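You operate a simulated robot arm through the tools that you are given. There is no shell and no other tool. Be economical: measure what you need, move in short steps, check, and stop when the job is done.

Carry out the task below with a simulated two-armed robot. There is one attempt and no reset: what you move stays moved.

## Task
Measure the brown pipe from the blue bin and sort it by length.
Fine: clamp it at the air box to measure; draw the stop back, put the pipe on the grey tray with its length, then set each count dial to the number of pipes on its tray; leave the other pipes and the air button.

It is judged by the outcome, as a careful person would: the job done as asked, and still so three seconds after it is handed in. It fails if anything else is knocked over, pushed out of place, dropped, spilled or broken.

## Robot
Two 7-joint arms with two-finger parallel grippers on one trunk, on a base that drives. Base frame: it is fixed to the floor where the robot stands at the start and does not move with it; the origin is under the middle of the robot, x ahead of it, y to its left, z up. Readings come in cm, rad, newtons and seconds.
The left shoulder is at the start at [5, 18.7, 95.4], the right one opposite. With the tool pointing down near the work surface each hand reaches from about 10 to 46 cm from the robot's upright axis, wherever it stands, measured 20 degrees to its own side. Places, roughly: air button [50, 310, 100]; long blue spool pipe [75, 275, 50]; short blue spool pipe [75, 250, 50]; short grey spool pipe [75, 250, 50]. Payload 3.43 kg a hand.
The TCP of each hand is the grasp point between the finger pads, 3 cm short of the fingertips. In the tool frame z runs along the fingers and y along their closing line. Largest opening 9.4 cm; finger width 2.8, thickness 1; the body of the gripper, 5 by 9.6 cm, starts 5.5 cm behind the TCP.
Orientation is told as [roll, pitch, yaw] about the base's x, y, z axes, in that order, counted from this pose: with the fingers straight down and closing along the base's y, the tool's x points along the base's -x, its y along +y and its z along -z.

## Interface
- The arms move only by the tool jog_arm. It takes "left_deltas", "right_deltas" or both (then of equal length, played together; a hand with none holds still); each is a list of rows, each a list of 6 numbers: the shift along the tool's x, y, z in cm, then the turn, a rotation vector about the tool's x, y, z in rad. In form: [[tx, ty, tz, rx, ry, rz], ...]. A call has 1 to 10 rows; each row is the pose to reach, as a shift and turn from the pose commanded when the call began, along the tool's axes at that moment. "left_gripper" and "right_gripper" are, for a hand that has rows, the gripper command, from -1 (shut) to 1 (fully open), values between in proportion, set as the call begins (left out, the last holds). Each row takes 0.2 s and may step no farther than 5 cm and 0.15 rad from the row before; otherwise, or with a gripper value out of range, the whole call is refused. Where a pose cannot be reached the arm comes as near as it can. A force on the tool above 60 N (or 10 N above the force at the start of the call, whichever is more), or a blocked arm, ends the call early, and 0.2 s more pass. Each finger travels about 15.3 cm/s and halts on what it meets, pressing with about 26 N; the grip force reading is that of the motor and also rises with nothing between the fingers. The clock runs only during rows and for 0.2 s after the last one: add rows that repeat a pose to give the fingers time. The reply holds the time, the measured pose of the TCP, the force on the tool along the base axes, the opening and the grip force, in the units named above and with some noise, with the torque about the TCP (base axes, N m) and any sound that the robot's microphone picked up.
- Cameras (640 x 400 px; columns grow to the right, rows downward): "scene" is now at [10.4, 3.25, 107.49]; the picture's right is [0.60, -0.80, 0.00], its down [-0.74, -0.56, -0.37] and it looks along [0.30, 0.22, -0.93] (base axes); focal length 295 px, centre (320, 200). "left" rides on the left gripper at [7.6, -1.4, -10.2] in its tool frame; the picture's right is [0.18, 0.98, 0.00], its down [-0.75, 0.14, -0.64] and it looks along [-0.63, 0.12, 0.77] (tool axes); focal length 243 px, centre (320, 200). "right" rides on the right gripper at [7.6, 1.4, -10.2] in its tool frame; the picture's right is [-0.18, 0.98, 0.00], its down [-0.75, -0.14, -0.64] and it looks along [-0.63, -0.12, 0.77] (tool axes); focal length 243 px, centre (320, 200). There is no depth. A picture from a camera that has moved, and an enlarged one, comes with that camera's place and axes in the base frame and with its lens.
- snapshot(camera): a new picture of that camera. The clock stands still meanwhile.
- move_column(by): slides the trunk up (or, below 0, down) by that many cm; the arms and the scene camera ride with it, the base frame stays. It gives what a move gives, with no picture.
- roll_base(legs): drives the robot by 1 to 6 legs, each [ahead, left, turn to the left] in cm, cm and rad, along the robot's own axes; the way and the turn of a leg run together, so that a leg with both is an arc; at most 150 cm and 3.142 rad a leg. The arms and the cameras ride along, it lands a little off, and it stops where it bumps. It gives what a move gives.
- aim_head(pan, tilt): turns the head with the scene camera to pan (to the left, within 1.396 rad either way) and tilt (down, from -0.506 to 1.204), counted from straight ahead of the robot. It gives what a move gives.
- inspect(camera, box): a new picture of the part [left, top, right, bottom] of that camera's present view, enlarged. The clock stands still meanwhile.
- hand_in(): hands the job in; it is judged then, once.

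Work in short steps. Places have to be worked out from the pictures, the camera data and where the tool is seen: move nearer, look again, correct. Check each grasp and each placing, and mend what went wrong. You have 120 turns and 108 pictures in all, those below and enlarged ones among them. Open the grippers and draw the arms clear of the work before you hand the job in, unless the task says otherwise; then end with one line.

The tools are called after ">>>" by a JSON object that holds its "name" and its "arguments". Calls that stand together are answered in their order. jog_arm: Moves the arms, as the interface text tells. Its arguments: {"type":"object","properties":{"left_deltas":{"type":"array"},"left_gripper":{"type":"number"},"right_deltas":{"type":"array"},"right_gripper":{"type":"number"}},"required":[]} The other tools are called the same way: move_column (by) slides the trunk up or down; roll_base (legs) drives the base; aim_head (pan, tilt) turns the head that bears the scene camera; snapshot (camera) takes a picture; inspect (camera, box) takes an enlarged picture of a part of a camera's view; hand_in () hands the job in.

At the start:

```text
time_s: 0.0
left_tool_pos: [30.67, 14.82, 56.87]
left_ee_rot: [-0.001, -0.001, 0.002]
left_wrist_force: [0.8, -0.6, -0.8]
left_moment: [0.03, 0.01, 0.04]
left_gripper_width: 9.4
left_grip_force: 0.1
right_tool_pos: [26.26, -9.68, 54.47]
right_ee_rot: [0.0, 0.0, -0.002]
right_wrist_force: [-0.4, 0.6, -0.1]
right_moment: [0.02, 0.02, -0.03]
right_gripper_width: 9.4
right_grip_force: 0.1
trunk travel left (down, up): [-16.9, 26.2]
robot x, y, heading: [-0.02, 0.3, -0.002]
head pan, tilt: [0.644, 1.187]
```

scene: 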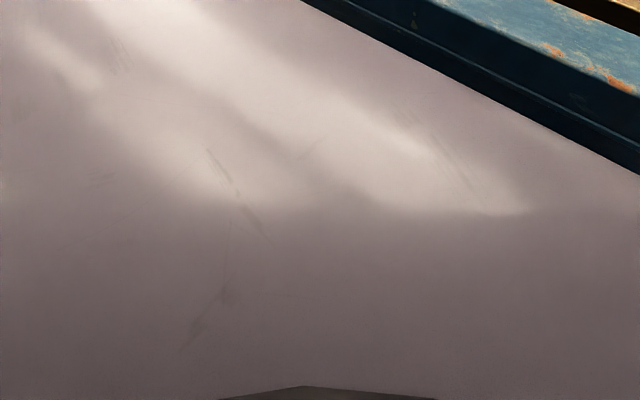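
right: 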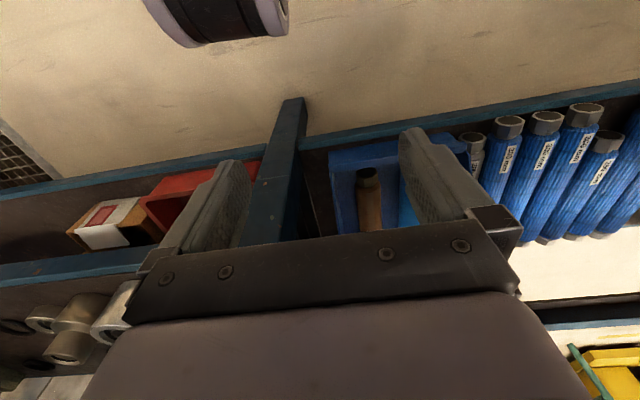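
left: 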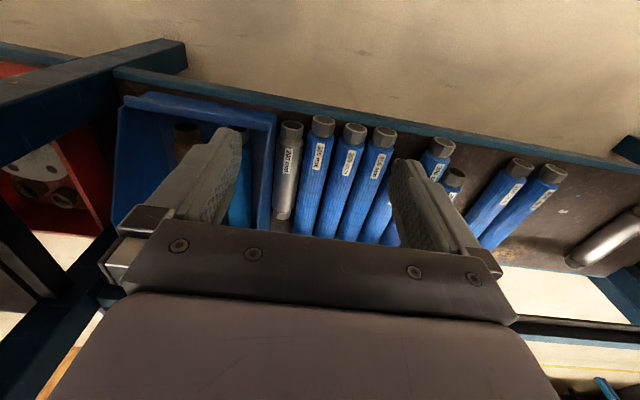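

The head looks at the floor; the wrist cameras show a rack ahead with a blue bin. I'll raise the head to look straight ahead.

>>> {"name": "aim_head", "arguments": {"pan": 0, "tilt": 0.7}}

>>> {"name": "snapshot", "arguments": {"camera": "scene"}}

```text
time_s: 1.0
left_tool_pos: [30.79, 14.89, 56.92]
left_ee_rot: [-0.001, 0.0, 0.0]
left_wrist_force: [0.5, 0.1, 0.6]
left_moment: [-0.06, 0.0, -0.02]
left_gripper_width: 9.38
left_grip_force: 0.1
right_tool_pos: [26.12, -9.71, 54.51]
right_ee_rot: [0.0, -0.001, 0.002]
right_wrist_force: [-0.3, 0.0, -0.1]
right_moment: [-0.05, 0.0, 0.03]
right_gripper_width: 9.39
right_grip_force: 0.0
trunk travel left (down, up): [-16.9, 26.2]
robot x, y, heading: [0.12, 0.1, 0.001]
head pan, tilt: [0.0, 0.7]
```

```text
104 pictures are left
camera scene: at [14.34, -0.16, 111.01], right [0.0, -1.0, 0.0], down [-0.64, 0.0, -0.76], along [0.76, 0.0, -0.64], focal length 295 px, centre (320, 200)
```

scene: 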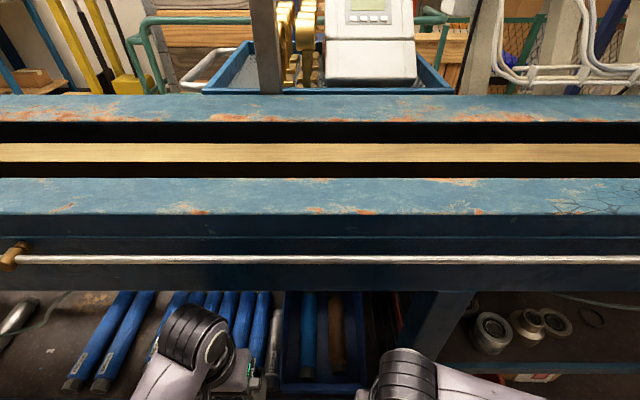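

A long blue bench stands ahead, with the pipes on a shelf below. I'll look left and right to find the air box and trays.

>>> {"name": "aim_head", "arguments": {"pan": 0.9, "tilt": 0.4}}

>>> {"name": "snapshot", "arguments": {"camera": "scene"}}

>>> {"name": "aim_head", "arguments": {"pan": -0.9, "tilt": 0.4}}

>>> {"name": "snapshot", "arguments": {"camera": "scene"}}

>>> {"name": "aim_head", "arguments": {"pan": 1.39, "tilt": 0.3}}

>>> {"name": "snapshot", "arguments": {"camera": "scene"}}

```text
time_s: 2.2
left_tool_pos: [30.75, 14.8, 56.79]
left_ee_rot: [-0.001, 0.0, 0.001]
left_wrist_force: [0.0, -0.3, 0.2]
left_moment: [0.01, -0.03, -0.01]
left_gripper_width: 9.39
left_grip_force: 0.1
right_tool_pos: [26.13, -9.66, 54.45]
right_ee_rot: [0.001, -0.001, 0.001]
right_wrist_force: [0.4, 0.5, 0.1]
right_moment: [0.01, 0.04, -0.03]
right_gripper_width: 9.4
right_grip_force: 0.1
trunk travel left (down, up): [-16.9, 26.2]
robot x, y, heading: [-0.21, 0.24, 0.002]
head pan, tilt: [0.901, 0.4]
```

```text
103 pictures are left
camera scene: at [11.61, 7.08, 113.7], right [0.78, -0.62, 0.0], down [-0.24, -0.3, -0.92], along [0.57, 0.72, -0.39], focal length 295 px, centre (320, 200)
```

scene: 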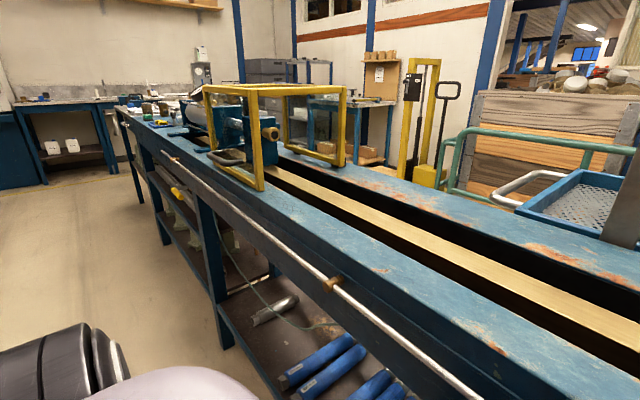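

```text
time_s: 4.0
left_tool_pos: [30.72, 14.97, 56.87]
left_ee_rot: [0.0, 0.0, -0.001]
left_wrist_force: [0.0, -1.0, -0.5]
left_moment: [-0.02, 0.01, 0.0]
left_gripper_width: 9.4
left_grip_force: 0.1
right_tool_pos: [26.07, -9.69, 54.52]
right_ee_rot: [0.001, 0.001, 0.001]
right_wrist_force: [-0.3, 0.5, 0.0]
right_moment: [0.04, -0.01, -0.02]
right_gripper_width: 9.41
right_grip_force: 0.1
trunk travel left (down, up): [-16.9, 26.2]
robot x, y, heading: [-0.15, -0.06, -0.005]
head pan, tilt: [-0.901, 0.4]
```

```text
102 pictures are left
camera scene: at [11.61, -7.43, 113.7], right [-0.78, -0.62, 0.0], down [-0.24, 0.3, -0.92], along [0.57, -0.72, -0.39], focal length 295 px, centre (320, 200)
```

scene: 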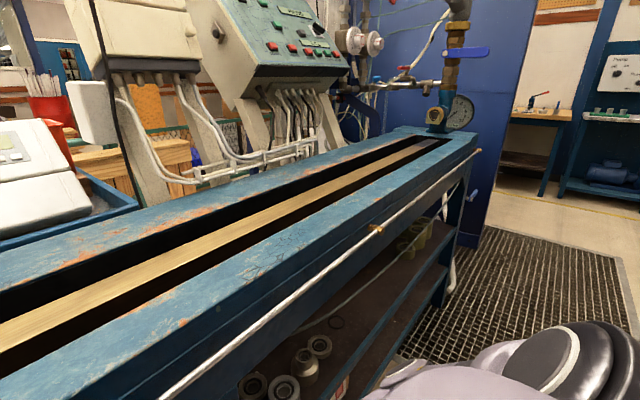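

```text
time_s: 6.2
left_tool_pos: [30.64, 14.92, 56.8]
left_ee_rot: [0.0, 0.0, 0.0]
left_wrist_force: [-0.1, -0.1, 0.4]
left_moment: [-0.03, -0.02, 0.0]
left_gripper_width: 9.42
left_grip_force: 0.0
right_tool_pos: [26.22, -9.75, 54.51]
right_ee_rot: [-0.001, -0.001, 0.001]
right_wrist_force: [0.1, 0.4, 0.1]
right_moment: [0.0, -0.01, -0.01]
right_gripper_width: 9.42
right_grip_force: 0.1
trunk travel left (down, up): [-16.9, 26.2]
robot x, y, heading: [-0.04, -0.08, 0.003]
head pan, tilt: [1.389, 0.3]
```

```text
101 pictures are left
camera scene: at [7.54, 9.01, 114.62], right [0.98, -0.18, 0.0], down [-0.05, -0.29, -0.96], along [0.17, 0.94, -0.3], focal length 295 px, centre (320, 200)
```

scene: 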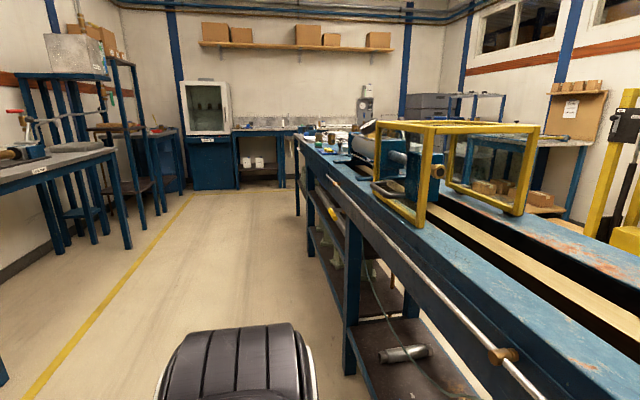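

By triangulating the two wrist views, I put the bin's front at about x 45, y −6, z 25, under the bench. I'll zoom in from the head.

>>> {"name": "aim_head", "arguments": {"pan": 0, "tilt": 1.1}}

>>> {"name": "snapshot", "arguments": {"camera": "scene"}}

>>> {"name": "inspect", "arguments": {"camera": "right", "box": [300, 80, 640, 290]}}

>>> {"name": "inspect", "arguments": {"camera": "left", "box": [90, 60, 410, 260]}}

```text
time_s: 7.7
left_tool_pos: [30.66, 14.95, 56.73]
left_ee_rot: [-0.002, -0.001, -0.001]
left_wrist_force: [0.0, -0.1, -0.1]
left_moment: [-0.01, -0.03, 0.04]
left_gripper_width: 9.42
left_grip_force: 0.0
right_tool_pos: [26.25, -9.67, 54.43]
right_ee_rot: [-0.001, 0.001, 0.001]
right_wrist_force: [-0.8, -0.3, 0.4]
right_moment: [0.03, 0.0, 0.03]
right_gripper_width: 9.39
right_grip_force: 0.0
trunk travel left (down, up): [-16.9, 26.2]
robot x, y, heading: [-0.2, 0.03, -0.003]
head pan, tilt: [0.0, 1.1]
```

```text
100 pictures are left
camera scene: at [12.17, -0.17, 108.02], right [0.0, -1.0, 0.0], down [-0.89, 0.0, -0.45], along [0.45, 0.0, -0.89], focal length 295 px, centre (320, 200)
```

scene: 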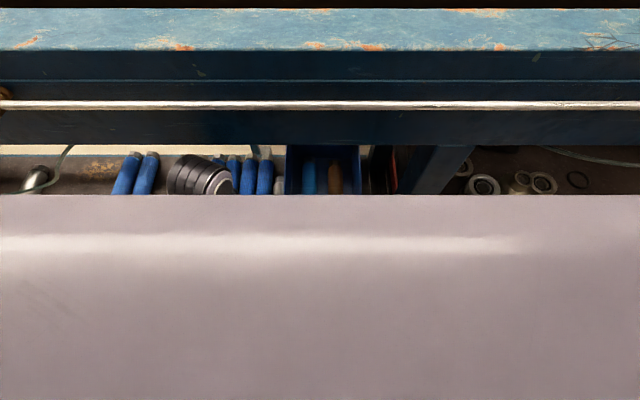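

```text
1.88 times, centred on (470, 185) of right
camera zoom: at [18.45, -8.39, 64.62], right [0.18, 0.98, 0.0], down [0.75, -0.14, 0.64], along [0.63, -0.12, -0.77], focal length 457 px, centre (38, 228)
```

zoom: 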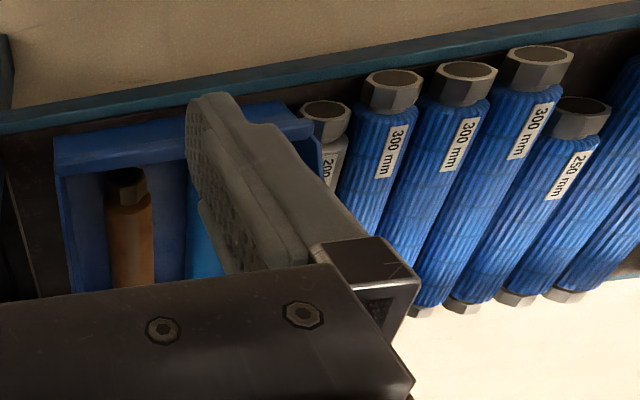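

```text
2.00 times, centred on (250, 160) of left
camera zoom: at [23.16, 13.49, 67.12], right [-0.18, 0.98, 0.0], down [0.75, 0.14, 0.64], along [0.63, 0.12, -0.77], focal length 485 px, centre (460, 280)
```

zoom: 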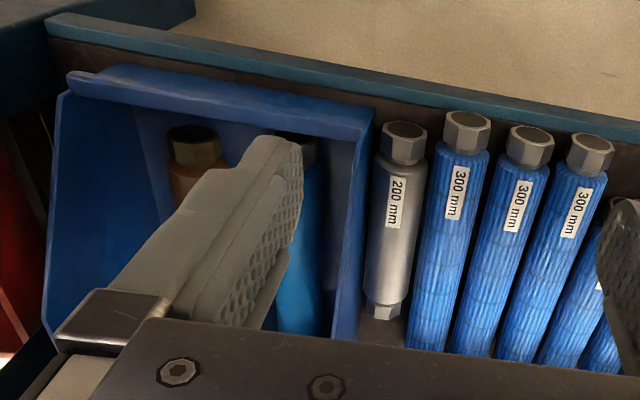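

The pipes on the shelf carry 200/250/300 mm labels, and the brown one has none. Before grasping, I'll back off and drive left to survey the air box, trays and dials.

>>> {"name": "roll_base", "arguments": {"legs": [[-20, 0, 0], [0, 130, 0]]}}

>>> {"name": "aim_head", "arguments": {"pan": 0.7, "tilt": 0.4}}

>>> {"name": "snapshot", "arguments": {"camera": "scene"}}

>>> {"name": "aim_head", "arguments": {"pan": -0.1, "tilt": 0.6}}

>>> {"name": "snapshot", "arguments": {"camera": "scene"}}

```text
time_s: 20.7
left_tool_pos: [7.47, 148.81, 56.72]
left_ee_rot: [0.001, -0.001, 0.041]
left_wrist_force: [-0.1, 0.4, 0.6]
left_moment: [-0.01, 0.02, 0.01]
left_gripper_width: 9.38
left_grip_force: 0.1
right_tool_pos: [4.01, 124.09, 54.4]
right_ee_rot: [0.001, 0.0, 0.041]
right_wrist_force: [-0.2, -0.2, -0.2]
right_moment: [-0.01, 0.01, 0.0]
right_gripper_width: 9.4
right_grip_force: 0.0
trunk travel left (down, up): [-16.9, 26.2]
robot x, y, heading: [-22.31, 132.31, 0.043]
head pan, tilt: [0.0, 1.1]
```

```text
time_s: 21.8
left_tool_pos: [7.57, 148.96, 56.75]
left_ee_rot: [-0.001, 0.0, 0.041]
left_wrist_force: [0.3, -0.1, 0.6]
left_moment: [0.0, 0.0, -0.03]
left_gripper_width: 9.42
left_grip_force: 0.0
right_tool_pos: [4.14, 124.08, 54.41]
right_ee_rot: [-0.001, 0.001, 0.043]
right_wrist_force: [-0.4, 0.5, 0.1]
right_moment: [-0.03, 0.0, 0.0]
right_gripper_width: 9.39
right_grip_force: 0.0
trunk travel left (down, up): [-16.9, 26.2]
robot x, y, heading: [-22.44, 132.59, 0.039]
head pan, tilt: [0.7, 0.4]
```

```text
97 pictures are left
camera scene: at [-9.76, 139.08, 113.69], right [0.67, -0.74, 0.0], down [-0.29, -0.26, -0.92], along [0.68, 0.62, -0.39], focal length 295 px, centre (320, 200)
```

scene: 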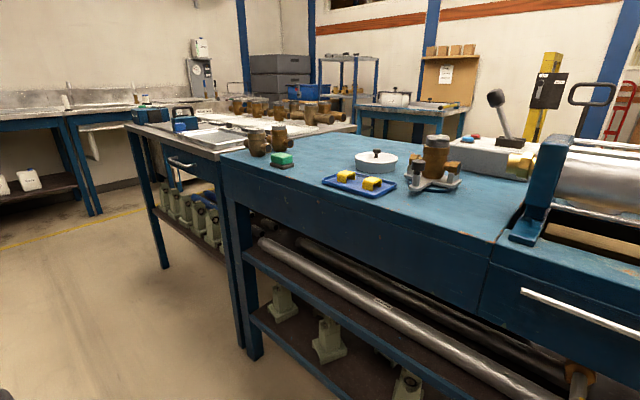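

```text
time_s: 22.9
left_tool_pos: [7.6, 148.92, 56.8]
left_ee_rot: [0.0, 0.001, 0.043]
left_wrist_force: [0.0, -0.1, 0.6]
left_moment: [-0.01, 0.0, -0.01]
left_gripper_width: 9.4
left_grip_force: 0.0
right_tool_pos: [4.13, 124.21, 54.46]
right_ee_rot: [0.0, 0.0, 0.041]
right_wrist_force: [-0.1, 0.9, -0.1]
right_moment: [-0.01, -0.01, 0.01]
right_gripper_width: 9.4
right_grip_force: 0.1
trunk travel left (down, up): [-16.9, 26.2]
robot x, y, heading: [-22.17, 132.53, 0.046]
head pan, tilt: [-0.099, 0.6]
```

```text
96 pictures are left
camera scene: at [-7.77, 132.32, 111.88], right [-0.06, -1.0, 0.0], down [-0.56, 0.03, -0.83], along [0.82, -0.05, -0.56], focal length 295 px, centre (320, 200)
```

scene: 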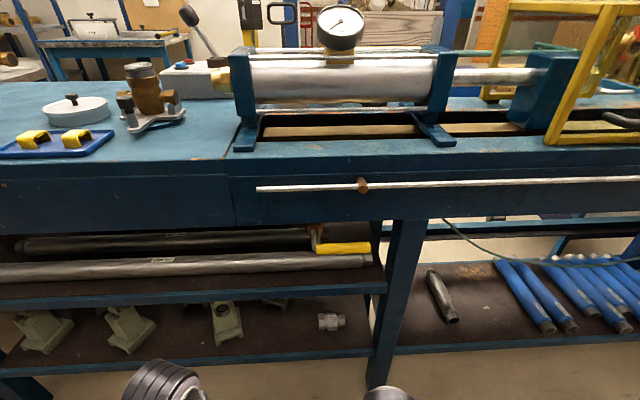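

Two other tables follow to the left. I'll drive further left, correcting the heading, and look again.

>>> {"name": "roll_base", "arguments": {"legs": [[0, 0, -0.043], [-3, 120, 0]]}}

>>> {"name": "aim_head", "arguments": {"pan": 0.6, "tilt": 0.5}}

>>> {"name": "snapshot", "arguments": {"camera": "scene"}}

>>> {"name": "aim_head", "arguments": {"pan": 0, "tilt": 0.7}}

>>> {"name": "snapshot", "arguments": {"camera": "scene"}}

```text
time_s: 34.0
left_tool_pos: [4.41, 266.67, 56.8]
left_ee_rot: [0.0, 0.001, 0.012]
left_wrist_force: [-0.1, -0.1, 0.3]
left_moment: [0.01, 0.0, 0.02]
left_gripper_width: 9.41
left_grip_force: 0.1
right_tool_pos: [0.3, 242.03, 54.39]
right_ee_rot: [0.001, -0.002, 0.015]
right_wrist_force: [-0.1, 0.2, 1.2]
right_moment: [0.01, -0.01, 0.0]
right_gripper_width: 9.41
right_grip_force: 0.2
trunk travel left (down, up): [-16.9, 26.2]
robot x, y, heading: [-25.91, 251.43, 0.013]
head pan, tilt: [-0.099, 0.6]
```

```text
time_s: 35.1
left_tool_pos: [4.42, 266.58, 56.73]
left_ee_rot: [0.001, 0.0, 0.013]
left_wrist_force: [-1.2, 0.8, -0.4]
left_moment: [-0.02, -0.03, 0.02]
left_gripper_width: 9.4
left_grip_force: 0.1
right_tool_pos: [0.29, 241.84, 54.43]
right_ee_rot: [-0.001, -0.001, 0.013]
right_wrist_force: [0.2, -0.8, -0.4]
right_moment: [0.01, 0.02, -0.01]
right_gripper_width: 9.42
right_grip_force: 0.2
trunk travel left (down, up): [-16.9, 26.2]
robot x, y, heading: [-25.87, 251.38, 0.015]
head pan, tilt: [0.6, 0.499]
```

```text
95 pictures are left
camera scene: at [-12.81, 256.47, 112.78], right [0.58, -0.82, 0.0], down [-0.39, -0.28, -0.88], along [0.72, 0.51, -0.48], focal length 295 px, centre (320, 200)
```

scene: 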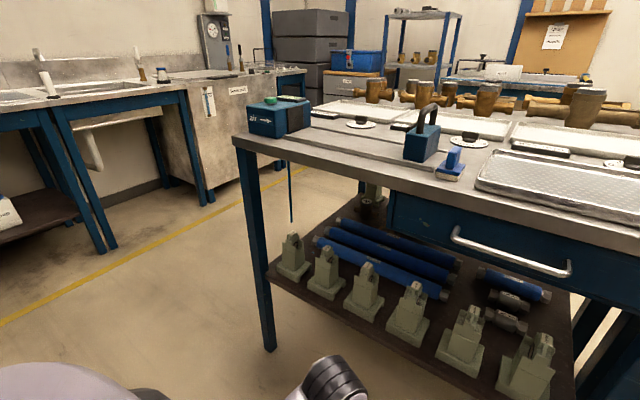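

```text
time_s: 36.1
left_tool_pos: [4.46, 266.62, 56.82]
left_ee_rot: [0.001, 0.002, 0.012]
left_wrist_force: [-0.1, -0.3, -0.2]
left_moment: [-0.01, 0.01, 0.01]
left_gripper_width: 9.38
left_grip_force: 0.2
right_tool_pos: [0.25, 242.0, 54.43]
right_ee_rot: [0.0, 0.0, 0.013]
right_wrist_force: [0.3, 0.5, 0.5]
right_moment: [0.04, 0.02, 0.0]
right_gripper_width: 9.41
right_grip_force: 0.1
trunk travel left (down, up): [-16.9, 26.2]
robot x, y, heading: [-26.0, 251.14, 0.019]
head pan, tilt: [0.0, 0.7]
```

```text
94 pictures are left
camera scene: at [-11.75, 251.36, 111.02], right [0.01, -1.0, 0.0], down [-0.64, -0.01, -0.77], along [0.77, 0.01, -0.64], focal length 295 px, centre (320, 200)
```

scene: 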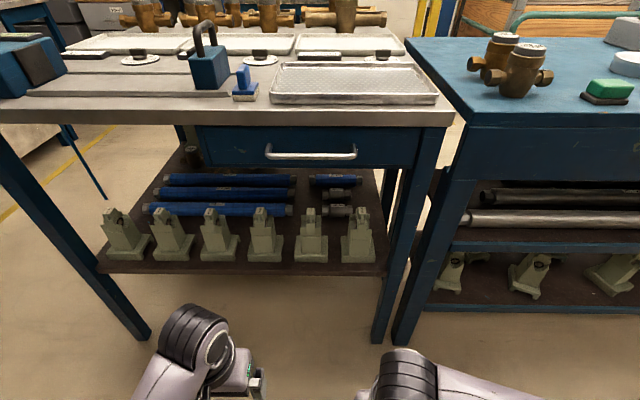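

This table holds the air box with green button, a stop block with a handle on a rail, trays, and dials. I'll raise the trunk, move left and look closely.

>>> {"name": "roll_base", "arguments": {"legs": [[0, 25, -0.017]]}}

>>> {"name": "move_column", "arguments": {"by": 25}}

>>> {"name": "snapshot", "arguments": {"camera": "scene"}}

>>> {"name": "inspect", "arguments": {"camera": "scene", "box": [0, 20, 320, 220]}}

>>> {"name": "inspect", "arguments": {"camera": "scene", "box": [240, 20, 560, 220]}}

```text
time_s: 38.9
left_tool_pos: [4.51, 291.19, 56.9]
left_ee_rot: [-0.001, 0.0, -0.005]
left_wrist_force: [0.4, 0.5, -0.5]
left_moment: [-0.02, -0.01, -0.02]
left_gripper_width: 9.42
left_grip_force: 0.0
right_tool_pos: [-0.1, 266.45, 54.37]
right_ee_rot: [-0.001, 0.0, -0.005]
right_wrist_force: [0.7, 0.9, 0.2]
right_moment: [-0.04, 0.03, 0.01]
right_gripper_width: 9.38
right_grip_force: 0.0
trunk travel left (down, up): [-16.9, 26.2]
robot x, y, heading: [-26.11, 276.84, -0.006]
head pan, tilt: [0.0, 0.7]
```

```text
time_s: 41.5
left_tool_pos: [4.67, 291.03, 81.83]
left_ee_rot: [0.001, 0.0, -0.005]
left_wrist_force: [0.5, 0.1, -0.5]
left_moment: [0.0, 0.02, 0.01]
left_gripper_width: 9.42
left_grip_force: 0.0
right_tool_pos: [-0.24, 266.48, 79.34]
right_ee_rot: [0.0, 0.001, -0.005]
right_wrist_force: [0.1, 0.2, -0.1]
right_moment: [0.02, 0.0, 0.02]
right_gripper_width: 9.38
right_grip_force: 0.1
trunk travel left (down, up): [-41.9, 1.2]
robot x, y, heading: [-26.03, 276.87, -0.005]
head pan, tilt: [0.0, 0.7]
```

```text
93 pictures are left
camera scene: at [-11.85, 276.14, 136.01], right [-0.01, -1.0, 0.0], down [-0.64, 0.0, -0.76], along [0.76, 0.0, -0.64], focal length 295 px, centre (320, 200)
```

scene: 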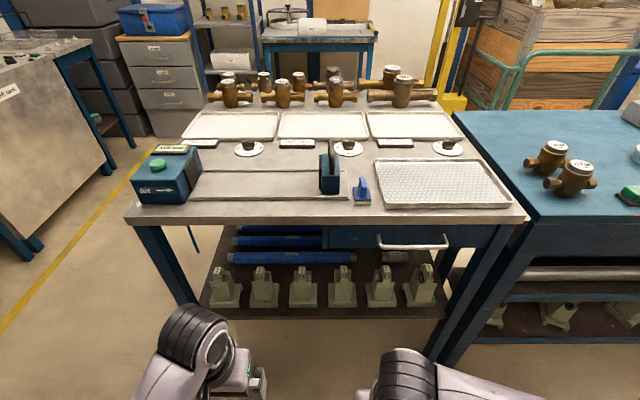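

```text
2.00 times, centred on (160, 120) of scene
camera zoom: at [-11.85, 276.14, 136.01], right [-0.01, -1.0, 0.0], down [-0.64, 0.0, -0.76], along [0.76, 0.0, -0.64], focal length 589 px, centre (640, 360)
```

zoom: 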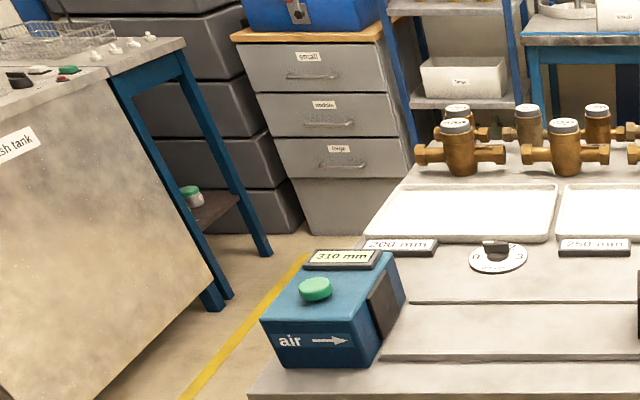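

```text
2.00 times, centred on (400, 120) of scene
camera zoom: at [-11.85, 276.14, 136.01], right [-0.01, -1.0, 0.0], down [-0.64, 0.0, -0.76], along [0.76, 0.0, -0.64], focal length 589 px, centre (160, 360)
```

zoom: 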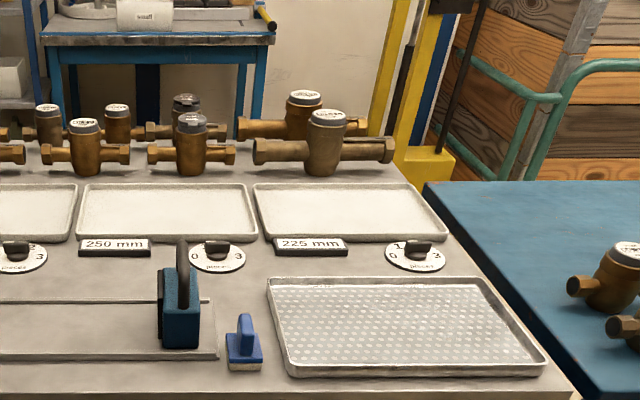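

The air box readout says 310 mm (the gap to the stop). The trays are marked 200, 250 and 225, each with a 0–3 dial; table top is at z≈90. Now I go back for the pipe, placing the left hand in front of the bin.

>>> {"name": "roll_base", "arguments": {"legs": [[0, -148, 0.005], [0, -145, 0]]}}

>>> {"name": "move_column", "arguments": {"by": -30}}

>>> {"name": "aim_head", "arguments": {"pan": 0.2, "tilt": 0.8}}

>>> {"name": "snapshot", "arguments": {"camera": "scene"}}

>>> {"name": "snapshot", "arguments": {"camera": "left"}}

```text
time_s: 67.6
left_tool_pos: [3.35, -8.52, 81.94]
left_ee_rot: [0.002, 0.0, 0.001]
left_wrist_force: [-0.3, 0.3, -0.4]
left_moment: [0.0, -0.01, 0.02]
left_gripper_width: 9.39
left_grip_force: 0.1
right_tool_pos: [-1.21, -33.03, 79.43]
right_ee_rot: [0.0, 0.001, 0.0]
right_wrist_force: [0.3, 0.0, 0.5]
right_moment: [0.0, -0.01, -0.02]
right_gripper_width: 9.39
right_grip_force: 0.1
trunk travel left (down, up): [-41.9, 1.2]
robot x, y, heading: [-27.56, -23.24, -0.003]
head pan, tilt: [0.0, 0.7]
```

```text
time_s: 70.6
left_tool_pos: [3.25, -8.43, 51.89]
left_ee_rot: [0.0, 0.0, -0.001]
left_wrist_force: [-0.5, -0.7, 0.8]
left_moment: [-0.02, -0.01, -0.01]
left_gripper_width: 9.37
left_grip_force: 0.0
right_tool_pos: [-1.25, -32.92, 49.43]
right_ee_rot: [0.001, 0.001, 0.001]
right_wrist_force: [0.4, 0.0, 0.1]
right_moment: [0.03, 0.02, 0.02]
right_gripper_width: 9.37
right_grip_force: 0.1
trunk travel left (down, up): [-11.9, 31.2]
robot x, y, heading: [-27.3, -23.59, -0.001]
head pan, tilt: [0.0, 0.7]
```

```text
time_s: 71.3
left_tool_pos: [3.21, -8.4, 51.79]
left_ee_rot: [0.0, -0.001, 0.0]
left_wrist_force: [0.1, 0.2, -0.2]
left_moment: [-0.02, 0.01, 0.06]
left_gripper_width: 9.41
left_grip_force: 0.1
right_tool_pos: [-1.22, -32.98, 49.33]
right_ee_rot: [0.0, -0.001, -0.002]
right_wrist_force: [-0.4, 0.5, -0.9]
right_moment: [0.01, -0.01, 0.04]
right_gripper_width: 9.39
right_grip_force: 0.2
trunk travel left (down, up): [-11.9, 31.2]
robot x, y, heading: [-27.41, -23.0, 0.0]
head pan, tilt: [0.201, 0.799]
```

```text
90 pictures are left
camera scene: at [-13.66, -21.85, 105.19], right [0.2, -0.98, 0.0], down [-0.7, -0.14, -0.7], along [0.68, 0.14, -0.72], focal length 295 px, centre (320, 200)
```

scene: 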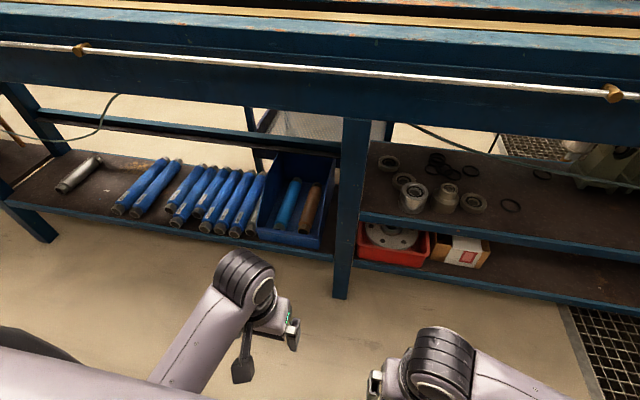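

```text
89 pictures are left
camera left: at [-4.25, -9.79, 62.12], right [-0.18, 0.98, 0.0], down [0.75, 0.14, 0.64], along [0.63, 0.12, -0.77], focal length 243 px, centre (320, 200)
```

left: 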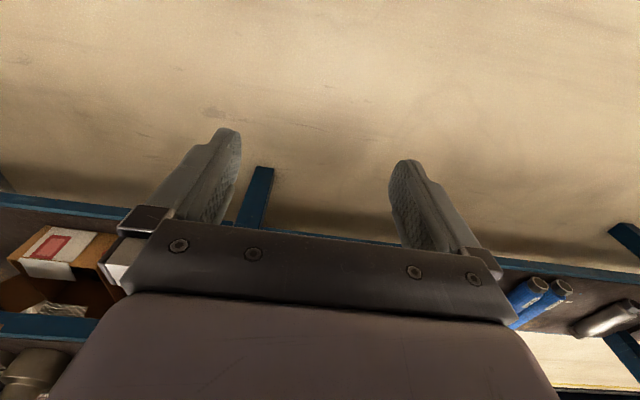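

Good view: the bin is just left of a bench leg. I'll zoom on the bin.

>>> {"name": "inspect", "arguments": {"camera": "scene", "box": [200, 130, 380, 270]}}

```text
2.86 times, centred on (290, 200) of scene
camera zoom: at [-13.66, -21.85, 105.19], right [0.2, -0.98, 0.0], down [-0.7, -0.14, -0.7], along [0.68, 0.14, -0.72], focal length 842 px, centre (406, 200)
```

zoom: 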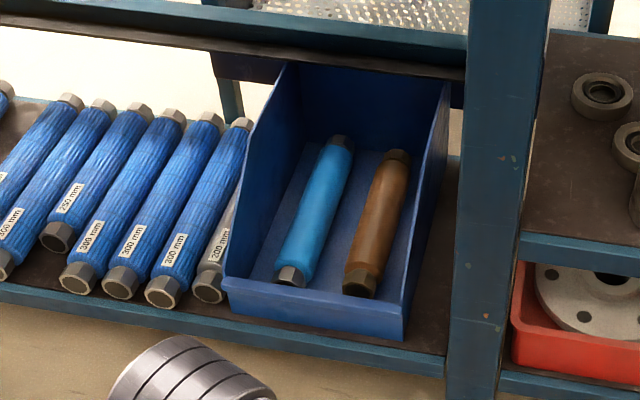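

I estimate the brown pipe lies along x from about x 48 to 71, at y≈−4, z≈24; its length is roughly 23 cm. I'll lower the trunk and pitch the left hand forward 0.5 rad in free space.

>>> {"name": "move_column", "arguments": {"by": -11.5}}

>>> {"name": "jog_arm", "arguments": {"left_deltas": [[0, 0, 0, 0, -0.13, 0], [0, 0, 0, 0, -0.26, 0], [0, 0, 0, 0, -0.39, 0], [0, 0, 0, 0, -0.5, 0]]}}

>>> {"name": "roll_base", "arguments": {"legs": [[20, 3, 0]]}}

>>> {"name": "snapshot", "arguments": {"camera": "left"}}

>>> {"name": "snapshot", "arguments": {"camera": "scene"}}

```text
time_s: 73.0
left_tool_pos: [3.3, -8.17, 48.56]
left_ee_rot: [0.022, -0.005, -0.002]
left_wrist_force: [-0.4, 0.1, 0.3]
left_moment: [-0.03, -0.02, -0.01]
left_gripper_width: 9.41
left_grip_force: 0.0
right_tool_pos: [-1.23, -33.08, 45.85]
right_ee_rot: [0.014, -0.003, 0.0]
right_wrist_force: [0.1, 0.5, -1.1]
right_moment: [-0.01, -0.01, 0.03]
right_gripper_width: 9.4
right_grip_force: 0.1
trunk travel left (down, up): [-7.9, 35.3]
robot x, y, heading: [-27.61, -22.79, -0.003]
head pan, tilt: [0.201, 0.799]
stopped: the arm was blocked; the commanded pose is now the measured one
```

```text
time_s: 74.0
left_tool_pos: [3.88, -7.45, 48.46]
left_ee_rot: [0.021, -0.472, -0.009]
left_wrist_force: [-0.9, 0.3, 14.1]
left_moment: [-0.16, 1.71, -0.16]
left_gripper_width: 9.38
left_grip_force: 0.1
right_tool_pos: [-1.17, -32.98, 45.32]
right_ee_rot: [0.0, -0.001, 0.0]
right_wrist_force: [-0.2, 0.1, -0.1]
right_moment: [0.02, -0.01, 0.01]
right_gripper_width: 9.39
right_grip_force: 0.2
trunk travel left (down, up): [-7.9, 35.3]
robot x, y, heading: [-27.69, -23.54, -0.001]
head pan, tilt: [0.201, 0.799]
stopped in row 4 (left hand): the force on the tool passed its limit at 79 N (the readings are from after the stop); the commanded pose is now the measured one
```

```text
time_s: 75.6
left_tool_pos: [23.77, -4.46, 48.53]
left_ee_rot: [0.023, -0.471, -0.007]
left_wrist_force: [8.0, -3.8, 19.3]
left_moment: [0.01, 2.77, 0.52]
left_gripper_width: 9.41
left_grip_force: 0.1
right_tool_pos: [18.64, -29.94, 45.46]
right_ee_rot: [0.0, 0.002, 0.0]
right_wrist_force: [0.2, -0.3, -0.3]
right_moment: [-0.02, 0.0, 0.0]
right_gripper_width: 9.39
right_grip_force: 0.1
trunk travel left (down, up): [-7.9, 35.3]
robot x, y, heading: [-7.97, -19.92, 0.004]
head pan, tilt: [0.201, 0.799]
```

```text
87 pictures are left
camera left: at [12.41, -5.98, 54.15], right [-0.16, 0.98, -0.06], down [0.38, 0.12, 0.92], along [0.91, 0.13, -0.39], focal length 243 px, centre (320, 200)
```

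left: 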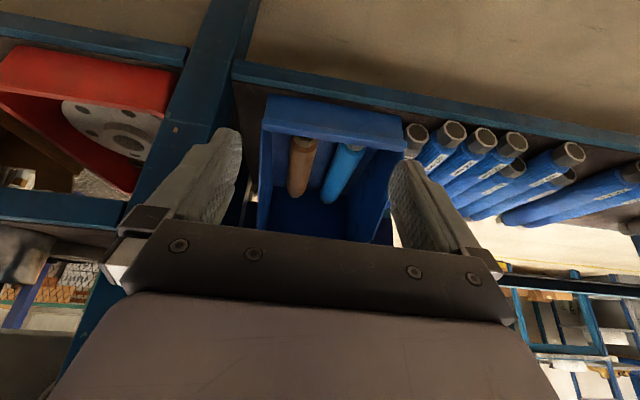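

```text
86 pictures are left
camera scene: at [6.2, -18.85, 101.14], right [0.2, -0.98, 0.0], down [-0.7, -0.14, -0.7], along [0.68, 0.14, -0.72], focal length 295 px, centre (320, 200)
```

scene: 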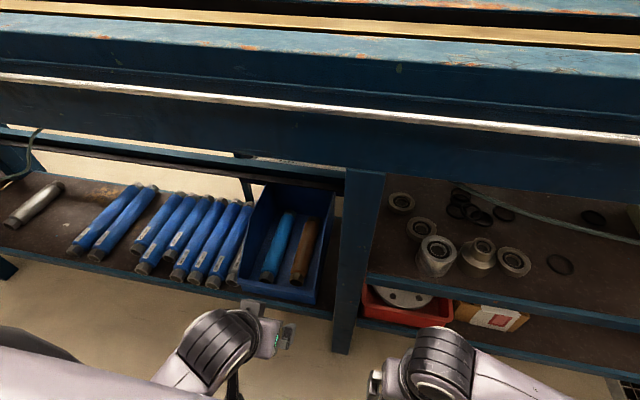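

The trunk stopped and a force stays on the left tool, probably its own base below the hand. I'll move the hand forward and up to clear it.

>>> {"name": "jog_arm", "arguments": {"left_deltas": [[-3.4, 0, 0.6, 0, 0, 0], [-6.8, 0, 1.2, 0, 0, 0], [-10.3, 0, 1.9, 0, 0, 0], [-10.3, 0, 1.9, 0, 0, 0]]}}

>>> {"name": "snapshot", "arguments": {"camera": "scene"}}

>>> {"name": "aim_head", "arguments": {"pan": 0.4, "tilt": 1.2}}

>>> {"name": "snapshot", "arguments": {"camera": "scene"}}

```text
time_s: 76.6
left_tool_pos: [32.44, -4.6, 51.15]
left_ee_rot: [0.04, -0.444, -0.019]
left_wrist_force: [0.4, -0.1, 0.7]
left_moment: [0.04, -0.01, -0.04]
left_gripper_width: 9.4
left_grip_force: 0.0
right_tool_pos: [18.52, -30.07, 46.09]
right_ee_rot: [0.01, -0.009, 0.0]
right_wrist_force: [0.0, 0.8, 0.8]
right_moment: [-0.06, 0.0, 0.01]
right_gripper_width: 9.39
right_grip_force: 0.0
trunk travel left (down, up): [-7.9, 35.3]
robot x, y, heading: [-7.35, -20.13, 0.001]
head pan, tilt: [0.201, 0.799]
```

```text
85 pictures are left
camera scene: at [5.54, -19.51, 101.83], right [0.2, -0.98, -0.01], down [-0.7, -0.14, -0.71], along [0.69, 0.15, -0.71], focal length 295 px, centre (320, 200)
```

scene: 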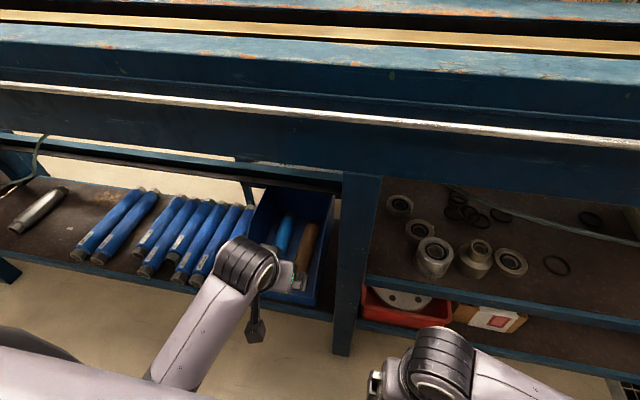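

```text
time_s: 77.4
left_tool_pos: [32.44, -4.6, 51.23]
left_ee_rot: [0.04, -0.446, -0.017]
left_wrist_force: [-0.5, 0.0, -0.2]
left_moment: [-0.01, -0.02, 0.0]
left_gripper_width: 9.4
left_grip_force: 0.1
right_tool_pos: [18.52, -30.11, 46.16]
right_ee_rot: [0.008, -0.007, -0.001]
right_wrist_force: [-0.6, -0.3, -0.1]
right_moment: [0.01, -0.02, -0.01]
right_gripper_width: 9.41
right_grip_force: 0.1
trunk travel left (down, up): [-7.9, 35.3]
robot x, y, heading: [-7.32, -20.7, -0.001]
head pan, tilt: [0.4, 1.201]
```

```text
84 pictures are left
camera scene: at [2.84, -18.92, 99.04], right [0.39, -0.92, -0.01], down [-0.86, -0.36, -0.37], along [0.34, 0.15, -0.93], focal length 295 px, centre (320, 200)
```

scene: 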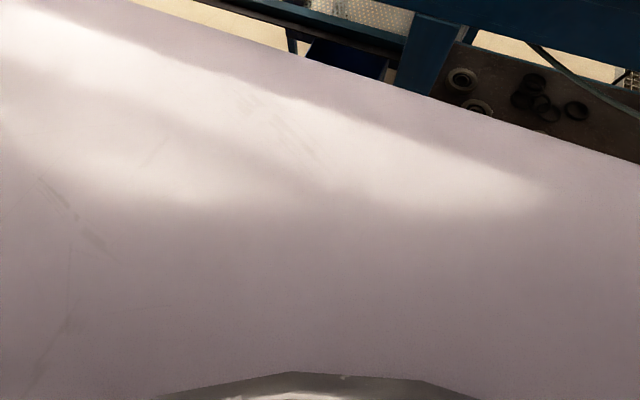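

The robot looks slightly tipped (roll about 0.01), so the left arm is pressing on something. I'll raise the trunk to relieve it and look.

>>> {"name": "move_column", "arguments": {"by": 5}}

>>> {"name": "aim_head", "arguments": {"pan": 1.1, "tilt": 0.9}}

>>> {"name": "snapshot", "arguments": {"camera": "scene"}}

>>> {"name": "snapshot", "arguments": {"camera": "left"}}

```text
time_s: 78.3
left_tool_pos: [33.84, -4.62, 56.39]
left_ee_rot: [0.021, -0.472, -0.008]
left_wrist_force: [-0.1, 0.0, 0.3]
left_moment: [-0.05, 0.02, 0.01]
left_gripper_width: 9.41
left_grip_force: 0.2
right_tool_pos: [18.71, -29.96, 50.35]
right_ee_rot: [0.001, 0.0, 0.001]
right_wrist_force: [-0.4, -0.2, 0.3]
right_moment: [-0.04, 0.0, 0.03]
right_gripper_width: 9.38
right_grip_force: 0.0
trunk travel left (down, up): [-12.9, 30.3]
robot x, y, heading: [-7.61, -20.32, -0.005]
head pan, tilt: [0.4, 1.201]
```

```text
time_s: 79.4
left_tool_pos: [33.83, -4.67, 56.47]
left_ee_rot: [0.02, -0.469, -0.008]
left_wrist_force: [0.2, -0.4, 0.4]
left_moment: [0.04, 0.02, 0.01]
left_gripper_width: 9.37
left_grip_force: 0.0
right_tool_pos: [18.52, -29.86, 50.45]
right_ee_rot: [-0.001, 0.001, 0.001]
right_wrist_force: [0.3, -0.2, 0.8]
right_moment: [0.02, 0.0, -0.03]
right_gripper_width: 9.4
right_grip_force: 0.1
trunk travel left (down, up): [-12.9, 30.3]
robot x, y, heading: [-7.28, -20.13, 0.001]
head pan, tilt: [1.1, 0.901]
```

```text
83 pictures are left
camera scene: at [1.75, -13.69, 105.34], right [0.89, -0.45, 0.0], down [-0.36, -0.7, -0.62], along [0.28, 0.55, -0.78], focal length 295 px, centre (320, 200)
```

scene: 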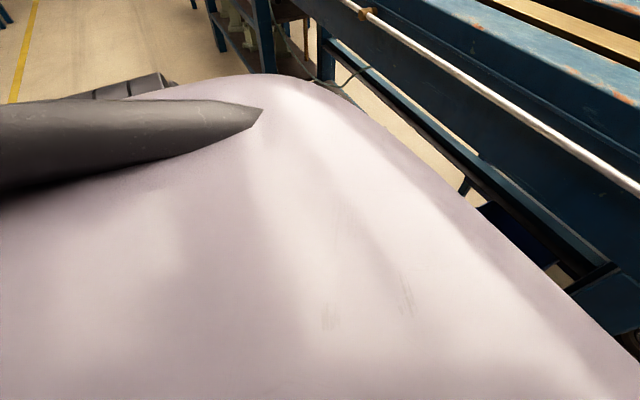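

```text
82 pictures are left
camera left: at [22.42, -6.13, 62.09], right [-0.16, 0.98, -0.06], down [0.38, 0.12, 0.92], along [0.91, 0.13, -0.4], focal length 243 px, centre (320, 200)
```

left: 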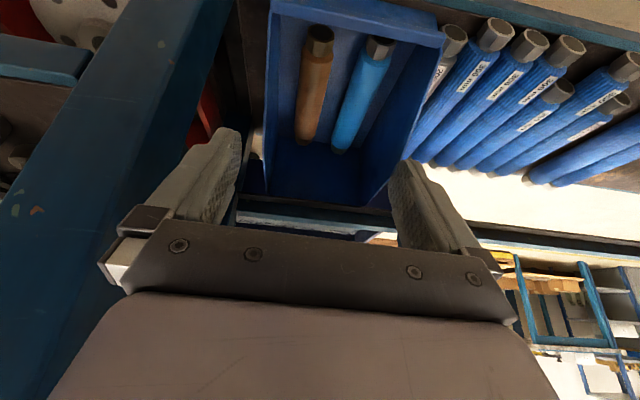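

The tilt is gone. From the wrist view, the pipe sits at y≈−4.5 with its front end near x 43–47 and z 24–30. I'll lower the hand 10 cm with the arm, watching forces, and look again.

>>> {"name": "jog_arm", "arguments": {"left_deltas": [[1.5, 0, 3.0, 0, 0, 0], [3.0, 0, 6.0, 0, 0, 0], [4.5, 0, 8.9, 0, 0, 0], [4.5, 0, 8.9, 0, 0, 0]]}}

>>> {"name": "snapshot", "arguments": {"camera": "left"}}

```text
time_s: 80.4
left_tool_pos: [33.87, -4.36, 46.48]
left_ee_rot: [0.022, -0.47, -0.011]
left_wrist_force: [-0.4, 0.1, 0.3]
left_moment: [0.02, -0.02, 0.02]
left_gripper_width: 9.4
left_grip_force: 0.1
right_tool_pos: [18.66, -29.98, 50.33]
right_ee_rot: [0.001, 0.001, 0.001]
right_wrist_force: [0.7, 0.0, 0.3]
right_moment: [-0.02, -0.01, 0.01]
right_gripper_width: 9.41
right_grip_force: 0.0
trunk travel left (down, up): [-12.9, 30.3]
robot x, y, heading: [-7.75, -20.07, 0.006]
head pan, tilt: [1.1, 0.901]
```

```text
81 pictures are left
camera left: at [22.4, -5.97, 52.1], right [-0.17, 0.98, -0.07], down [0.38, 0.12, 0.92], along [0.91, 0.13, -0.4], focal length 243 px, centre (320, 200)
```

left: 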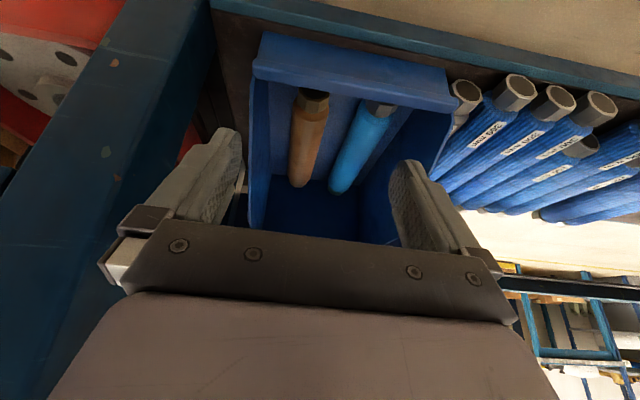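

Baseline triangulation gives the pipe from (42, −4.9, 31.5) to (65.5, −4.3, 30), centre about (53.5, −4.6, 31). I'll retract the right hand, raise nothing else, partially open the left fingers and drive ahead 14 cm.

>>> {"name": "jog_arm", "arguments": {"right_deltas": [[4, 0, 0, 0, 0, 0], [8, 0, 0, 0, 0, 0], [10, 0, 0, 0, 0, 0]], "left_deltas": [[0, 0, 0, 0, 0, 0], [0, 0, 0, 0, 0, 0], [0, 0, 0, -0.02, 0, 0]], "left_gripper": 0.45}}

>>> {"name": "roll_base", "arguments": {"legs": [[14, 0, 0]]}}

>>> {"name": "snapshot", "arguments": {"camera": "left"}}

```text
time_s: 81.0
left_tool_pos: [33.81, -4.43, 46.29]
left_ee_rot: [0.021, -0.47, -0.011]
left_wrist_force: [-0.5, 0.0, -0.4]
left_moment: [-0.01, 0.0, 0.0]
left_gripper_width: 6.84
left_grip_force: 0.1
right_tool_pos: [13.04, -30.2, 50.64]
right_ee_rot: [0.005, -0.047, -0.017]
right_wrist_force: [5.1, 1.1, -0.3]
right_moment: [0.01, 0.12, 0.28]
right_gripper_width: 9.32
right_grip_force: 0.0
trunk travel left (down, up): [-12.9, 30.3]
robot x, y, heading: [-7.55, -20.37, -0.002]
head pan, tilt: [1.1, 0.901]
stopped in row 3 (right hand): the force on the tool passed its limit at 102 N (the readings are from after the stop); the commanded pose is now the measured one
```

```text
time_s: 82.4
left_tool_pos: [45.85, -4.6, 46.43]
left_ee_rot: [0.021, -0.472, -0.01]
left_wrist_force: [0.3, 1.9, 0.4]
left_moment: [0.03, -0.03, 0.05]
left_gripper_width: 6.81
left_grip_force: 0.1
right_tool_pos: [25.16, -30.26, 50.64]
right_ee_rot: [0.002, -0.048, -0.022]
right_wrist_force: [2.4, -0.4, -0.1]
right_moment: [0.02, 0.04, 0.12]
right_gripper_width: 9.39
right_grip_force: 0.0
trunk travel left (down, up): [-12.9, 30.3]
robot x, y, heading: [4.79, -20.51, -0.004]
head pan, tilt: [1.1, 0.901]
stopped in leg 1: the robot was blocked; the commanded pose is now the measured one
```

```text
80 pictures are left
camera left: at [34.56, -6.1, 52.16], right [-0.16, 0.98, -0.07], down [0.38, 0.12, 0.92], along [0.91, 0.12, -0.39], focal length 243 px, centre (320, 200)
```

left: 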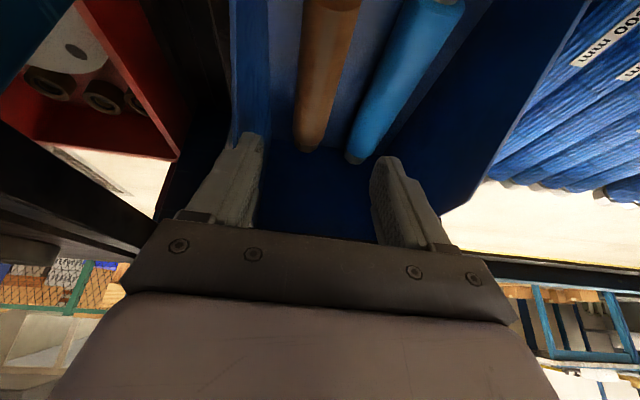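

The base met something at x 4.8, fine. I'll advance the hand to over the pipe's middle: (53.3, −4.4, 38.5).

>>> {"name": "jog_arm", "arguments": {"left_deltas": [[-1.0, 0.1, 3.5, 0, 0, 0], [-2.0, 0.2, 7.0, 0, 0, 0], [-3.0, 0.3, 10.5, 0, 0, 0], [-3.0, 0.3, 10.5, 0, 0, 0]]}}

>>> {"name": "snapshot", "arguments": {"camera": "left"}}

```text
time_s: 83.4
left_tool_pos: [53.63, -4.1, 38.17]
left_ee_rot: [0.02, -0.472, -0.011]
left_wrist_force: [0.4, 0.4, 0.5]
left_moment: [-0.04, 0.0, -0.02]
left_gripper_width: 6.81
left_grip_force: 0.1
right_tool_pos: [25.15, -30.28, 50.71]
right_ee_rot: [0.003, -0.047, -0.02]
right_wrist_force: [3.6, 0.6, -0.9]
right_moment: [0.01, 0.08, 0.2]
right_gripper_width: 9.37
right_grip_force: 0.0
trunk travel left (down, up): [-12.9, 30.3]
robot x, y, heading: [4.89, -20.01, -0.002]
head pan, tilt: [1.1, 0.901]
```

```text
79 pictures are left
camera left: at [42.29, -5.57, 43.85], right [-0.16, 0.98, -0.07], down [0.38, 0.12, 0.92], along [0.91, 0.12, -0.39], focal length 243 px, centre (320, 200)
```

left: 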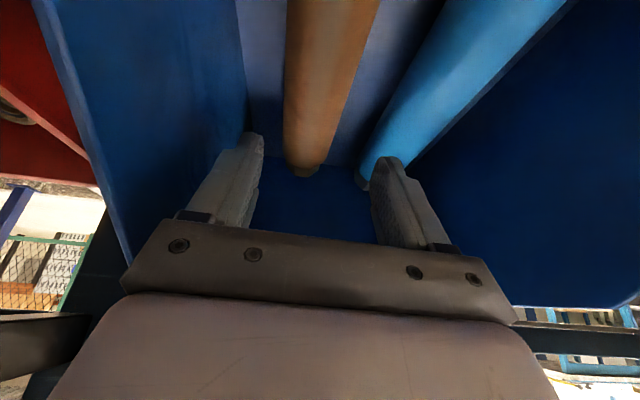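

The fingers straddle the brown pipe with clearance. I'll descend to z≈32.7 and stop there to check contact.

>>> {"name": "jog_arm", "arguments": {"left_deltas": [[1.2, 0, 2.4, 0, 0, 0], [2.0, 0, 4.0, 0, 0, 0], [2.5, 0, 4.9, 0, 0, 0], [2.5, 0, 4.9, 0, 0, 0]]}}

>>> {"name": "snapshot", "arguments": {"camera": "left"}}

```text
time_s: 84.4
left_tool_pos: [53.47, -3.99, 32.91]
left_ee_rot: [0.021, -0.471, -0.013]
left_wrist_force: [0.8, -0.2, -0.5]
left_moment: [0.02, 0.0, -0.01]
left_gripper_width: 6.83
left_grip_force: 0.1
right_tool_pos: [25.15, -30.31, 50.64]
right_ee_rot: [0.005, -0.048, -0.024]
right_wrist_force: [4.0, -0.2, -0.4]
right_moment: [-0.03, 0.13, 0.25]
right_gripper_width: 9.4
right_grip_force: 0.0
trunk travel left (down, up): [-12.9, 30.3]
robot x, y, heading: [4.58, -19.9, -0.001]
head pan, tilt: [1.1, 0.901]
```

```text
78 pictures are left
camera left: at [42.11, -5.48, 38.57], right [-0.16, 0.98, -0.07], down [0.38, 0.12, 0.92], along [0.91, 0.12, -0.39], focal length 243 px, centre (320, 200)
```

left: 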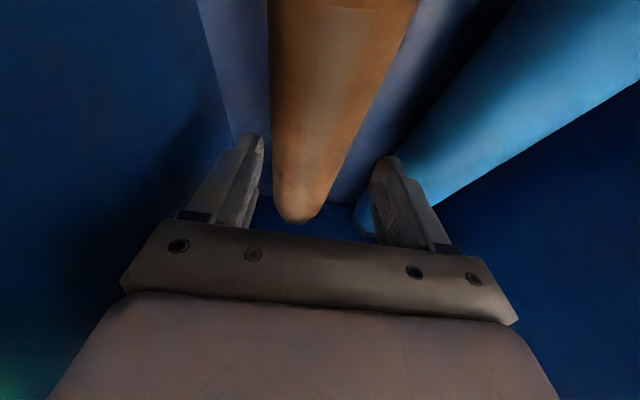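

No contact yet; pipe axis looks to be at about z 29.5–30. I'll go down 1.7 cm more and close gently.

>>> {"name": "jog_arm", "arguments": {"left_deltas": [[0.4, 0, 0.8, 0, 0, 0], [0.77, 0, 1.5, 0, 0, 0], [0.77, 0, 1.5, 0, 0, 0]]}}

>>> {"name": "jog_arm", "arguments": {"left_deltas": [[0, 0, 0, 0, 0, 0], [0, 0, 0, 0, 0, 0], [0, 0, 0, 0, 0, 0], [0, 0, 0, 0, 0, 0]], "left_gripper": -1}}

>>> {"name": "snapshot", "arguments": {"camera": "left"}}

```text
time_s: 85.2
left_tool_pos: [53.49, -3.96, 31.26]
left_ee_rot: [0.021, -0.473, -0.014]
left_wrist_force: [0.0, 1.0, -0.9]
left_moment: [-0.03, -0.01, -0.02]
left_gripper_width: 6.85
left_grip_force: 0.1
right_tool_pos: [25.1, -30.32, 50.61]
right_ee_rot: [0.003, -0.046, -0.023]
right_wrist_force: [5.1, 0.8, 1.1]
right_moment: [-0.02, 0.08, 0.25]
right_gripper_width: 9.4
right_grip_force: 0.1
trunk travel left (down, up): [-12.9, 30.3]
robot x, y, heading: [4.23, -20.45, -0.002]
head pan, tilt: [1.1, 0.901]
```

```text
time_s: 86.2
left_tool_pos: [53.39, -4.0, 31.27]
left_ee_rot: [0.022, -0.473, -0.011]
left_wrist_force: [-0.4, -2.6, 1.2]
left_moment: [-0.04, -0.02, -0.02]
left_gripper_width: 4.99
left_grip_force: 26.1
right_tool_pos: [25.16, -30.33, 50.58]
right_ee_rot: [0.003, -0.047, -0.023]
right_wrist_force: [3.8, -0.3, -0.3]
right_moment: [0.01, 0.11, 0.28]
right_gripper_width: 9.39
right_grip_force: 0.1
trunk travel left (down, up): [-12.9, 30.3]
robot x, y, heading: [3.99, -20.39, -0.006]
head pan, tilt: [1.1, 0.901]
```

```text
77 pictures are left
camera left: at [42.01, -5.55, 36.95], right [-0.16, 0.98, -0.07], down [0.38, 0.12, 0.92], along [0.91, 0.12, -0.39], focal length 243 px, centre (320, 200)
```

left: 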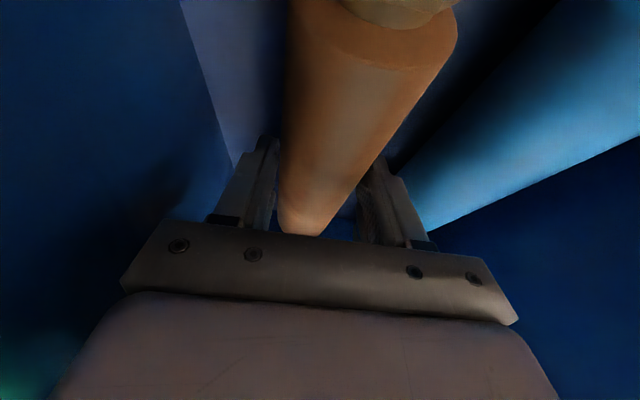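

Gripped at 5.0 cm width. Lift 6 cm straight up, then check.

>>> {"name": "jog_arm", "arguments": {"left_deltas": [[-0.9, 0, -1.8, 0, 0, 0], [-1.8, 0, -3.6, 0, 0, 0], [-2.7, 0, -5.4, 0, 0, 0], [-2.7, 0, -5.4, 0, 0, 0]]}}

>>> {"name": "snapshot", "arguments": {"camera": "left"}}

```text
time_s: 87.2
left_tool_pos: [53.12, -4.22, 37.37]
left_ee_rot: [0.022, -0.469, -0.012]
left_wrist_force: [0.9, 0.4, -5.7]
left_moment: [-0.01, 0.04, 0.0]
left_gripper_width: 5.02
left_grip_force: 26.2
right_tool_pos: [25.22, -30.38, 50.68]
right_ee_rot: [0.002, -0.046, -0.023]
right_wrist_force: [3.9, -0.2, -1.2]
right_moment: [0.04, 0.1, 0.23]
right_gripper_width: 9.42
right_grip_force: 0.1
trunk travel left (down, up): [-12.9, 30.3]
robot x, y, heading: [4.36, -20.05, -0.003]
head pan, tilt: [1.1, 0.901]
```

```text
76 pictures are left
camera left: at [41.79, -5.67, 43.03], right [-0.16, 0.98, -0.06], down [0.38, 0.12, 0.92], along [0.91, 0.12, -0.4], focal length 243 px, centre (320, 200)
```

left: 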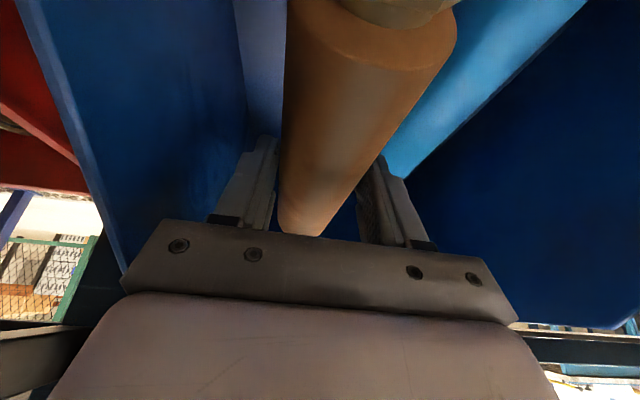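

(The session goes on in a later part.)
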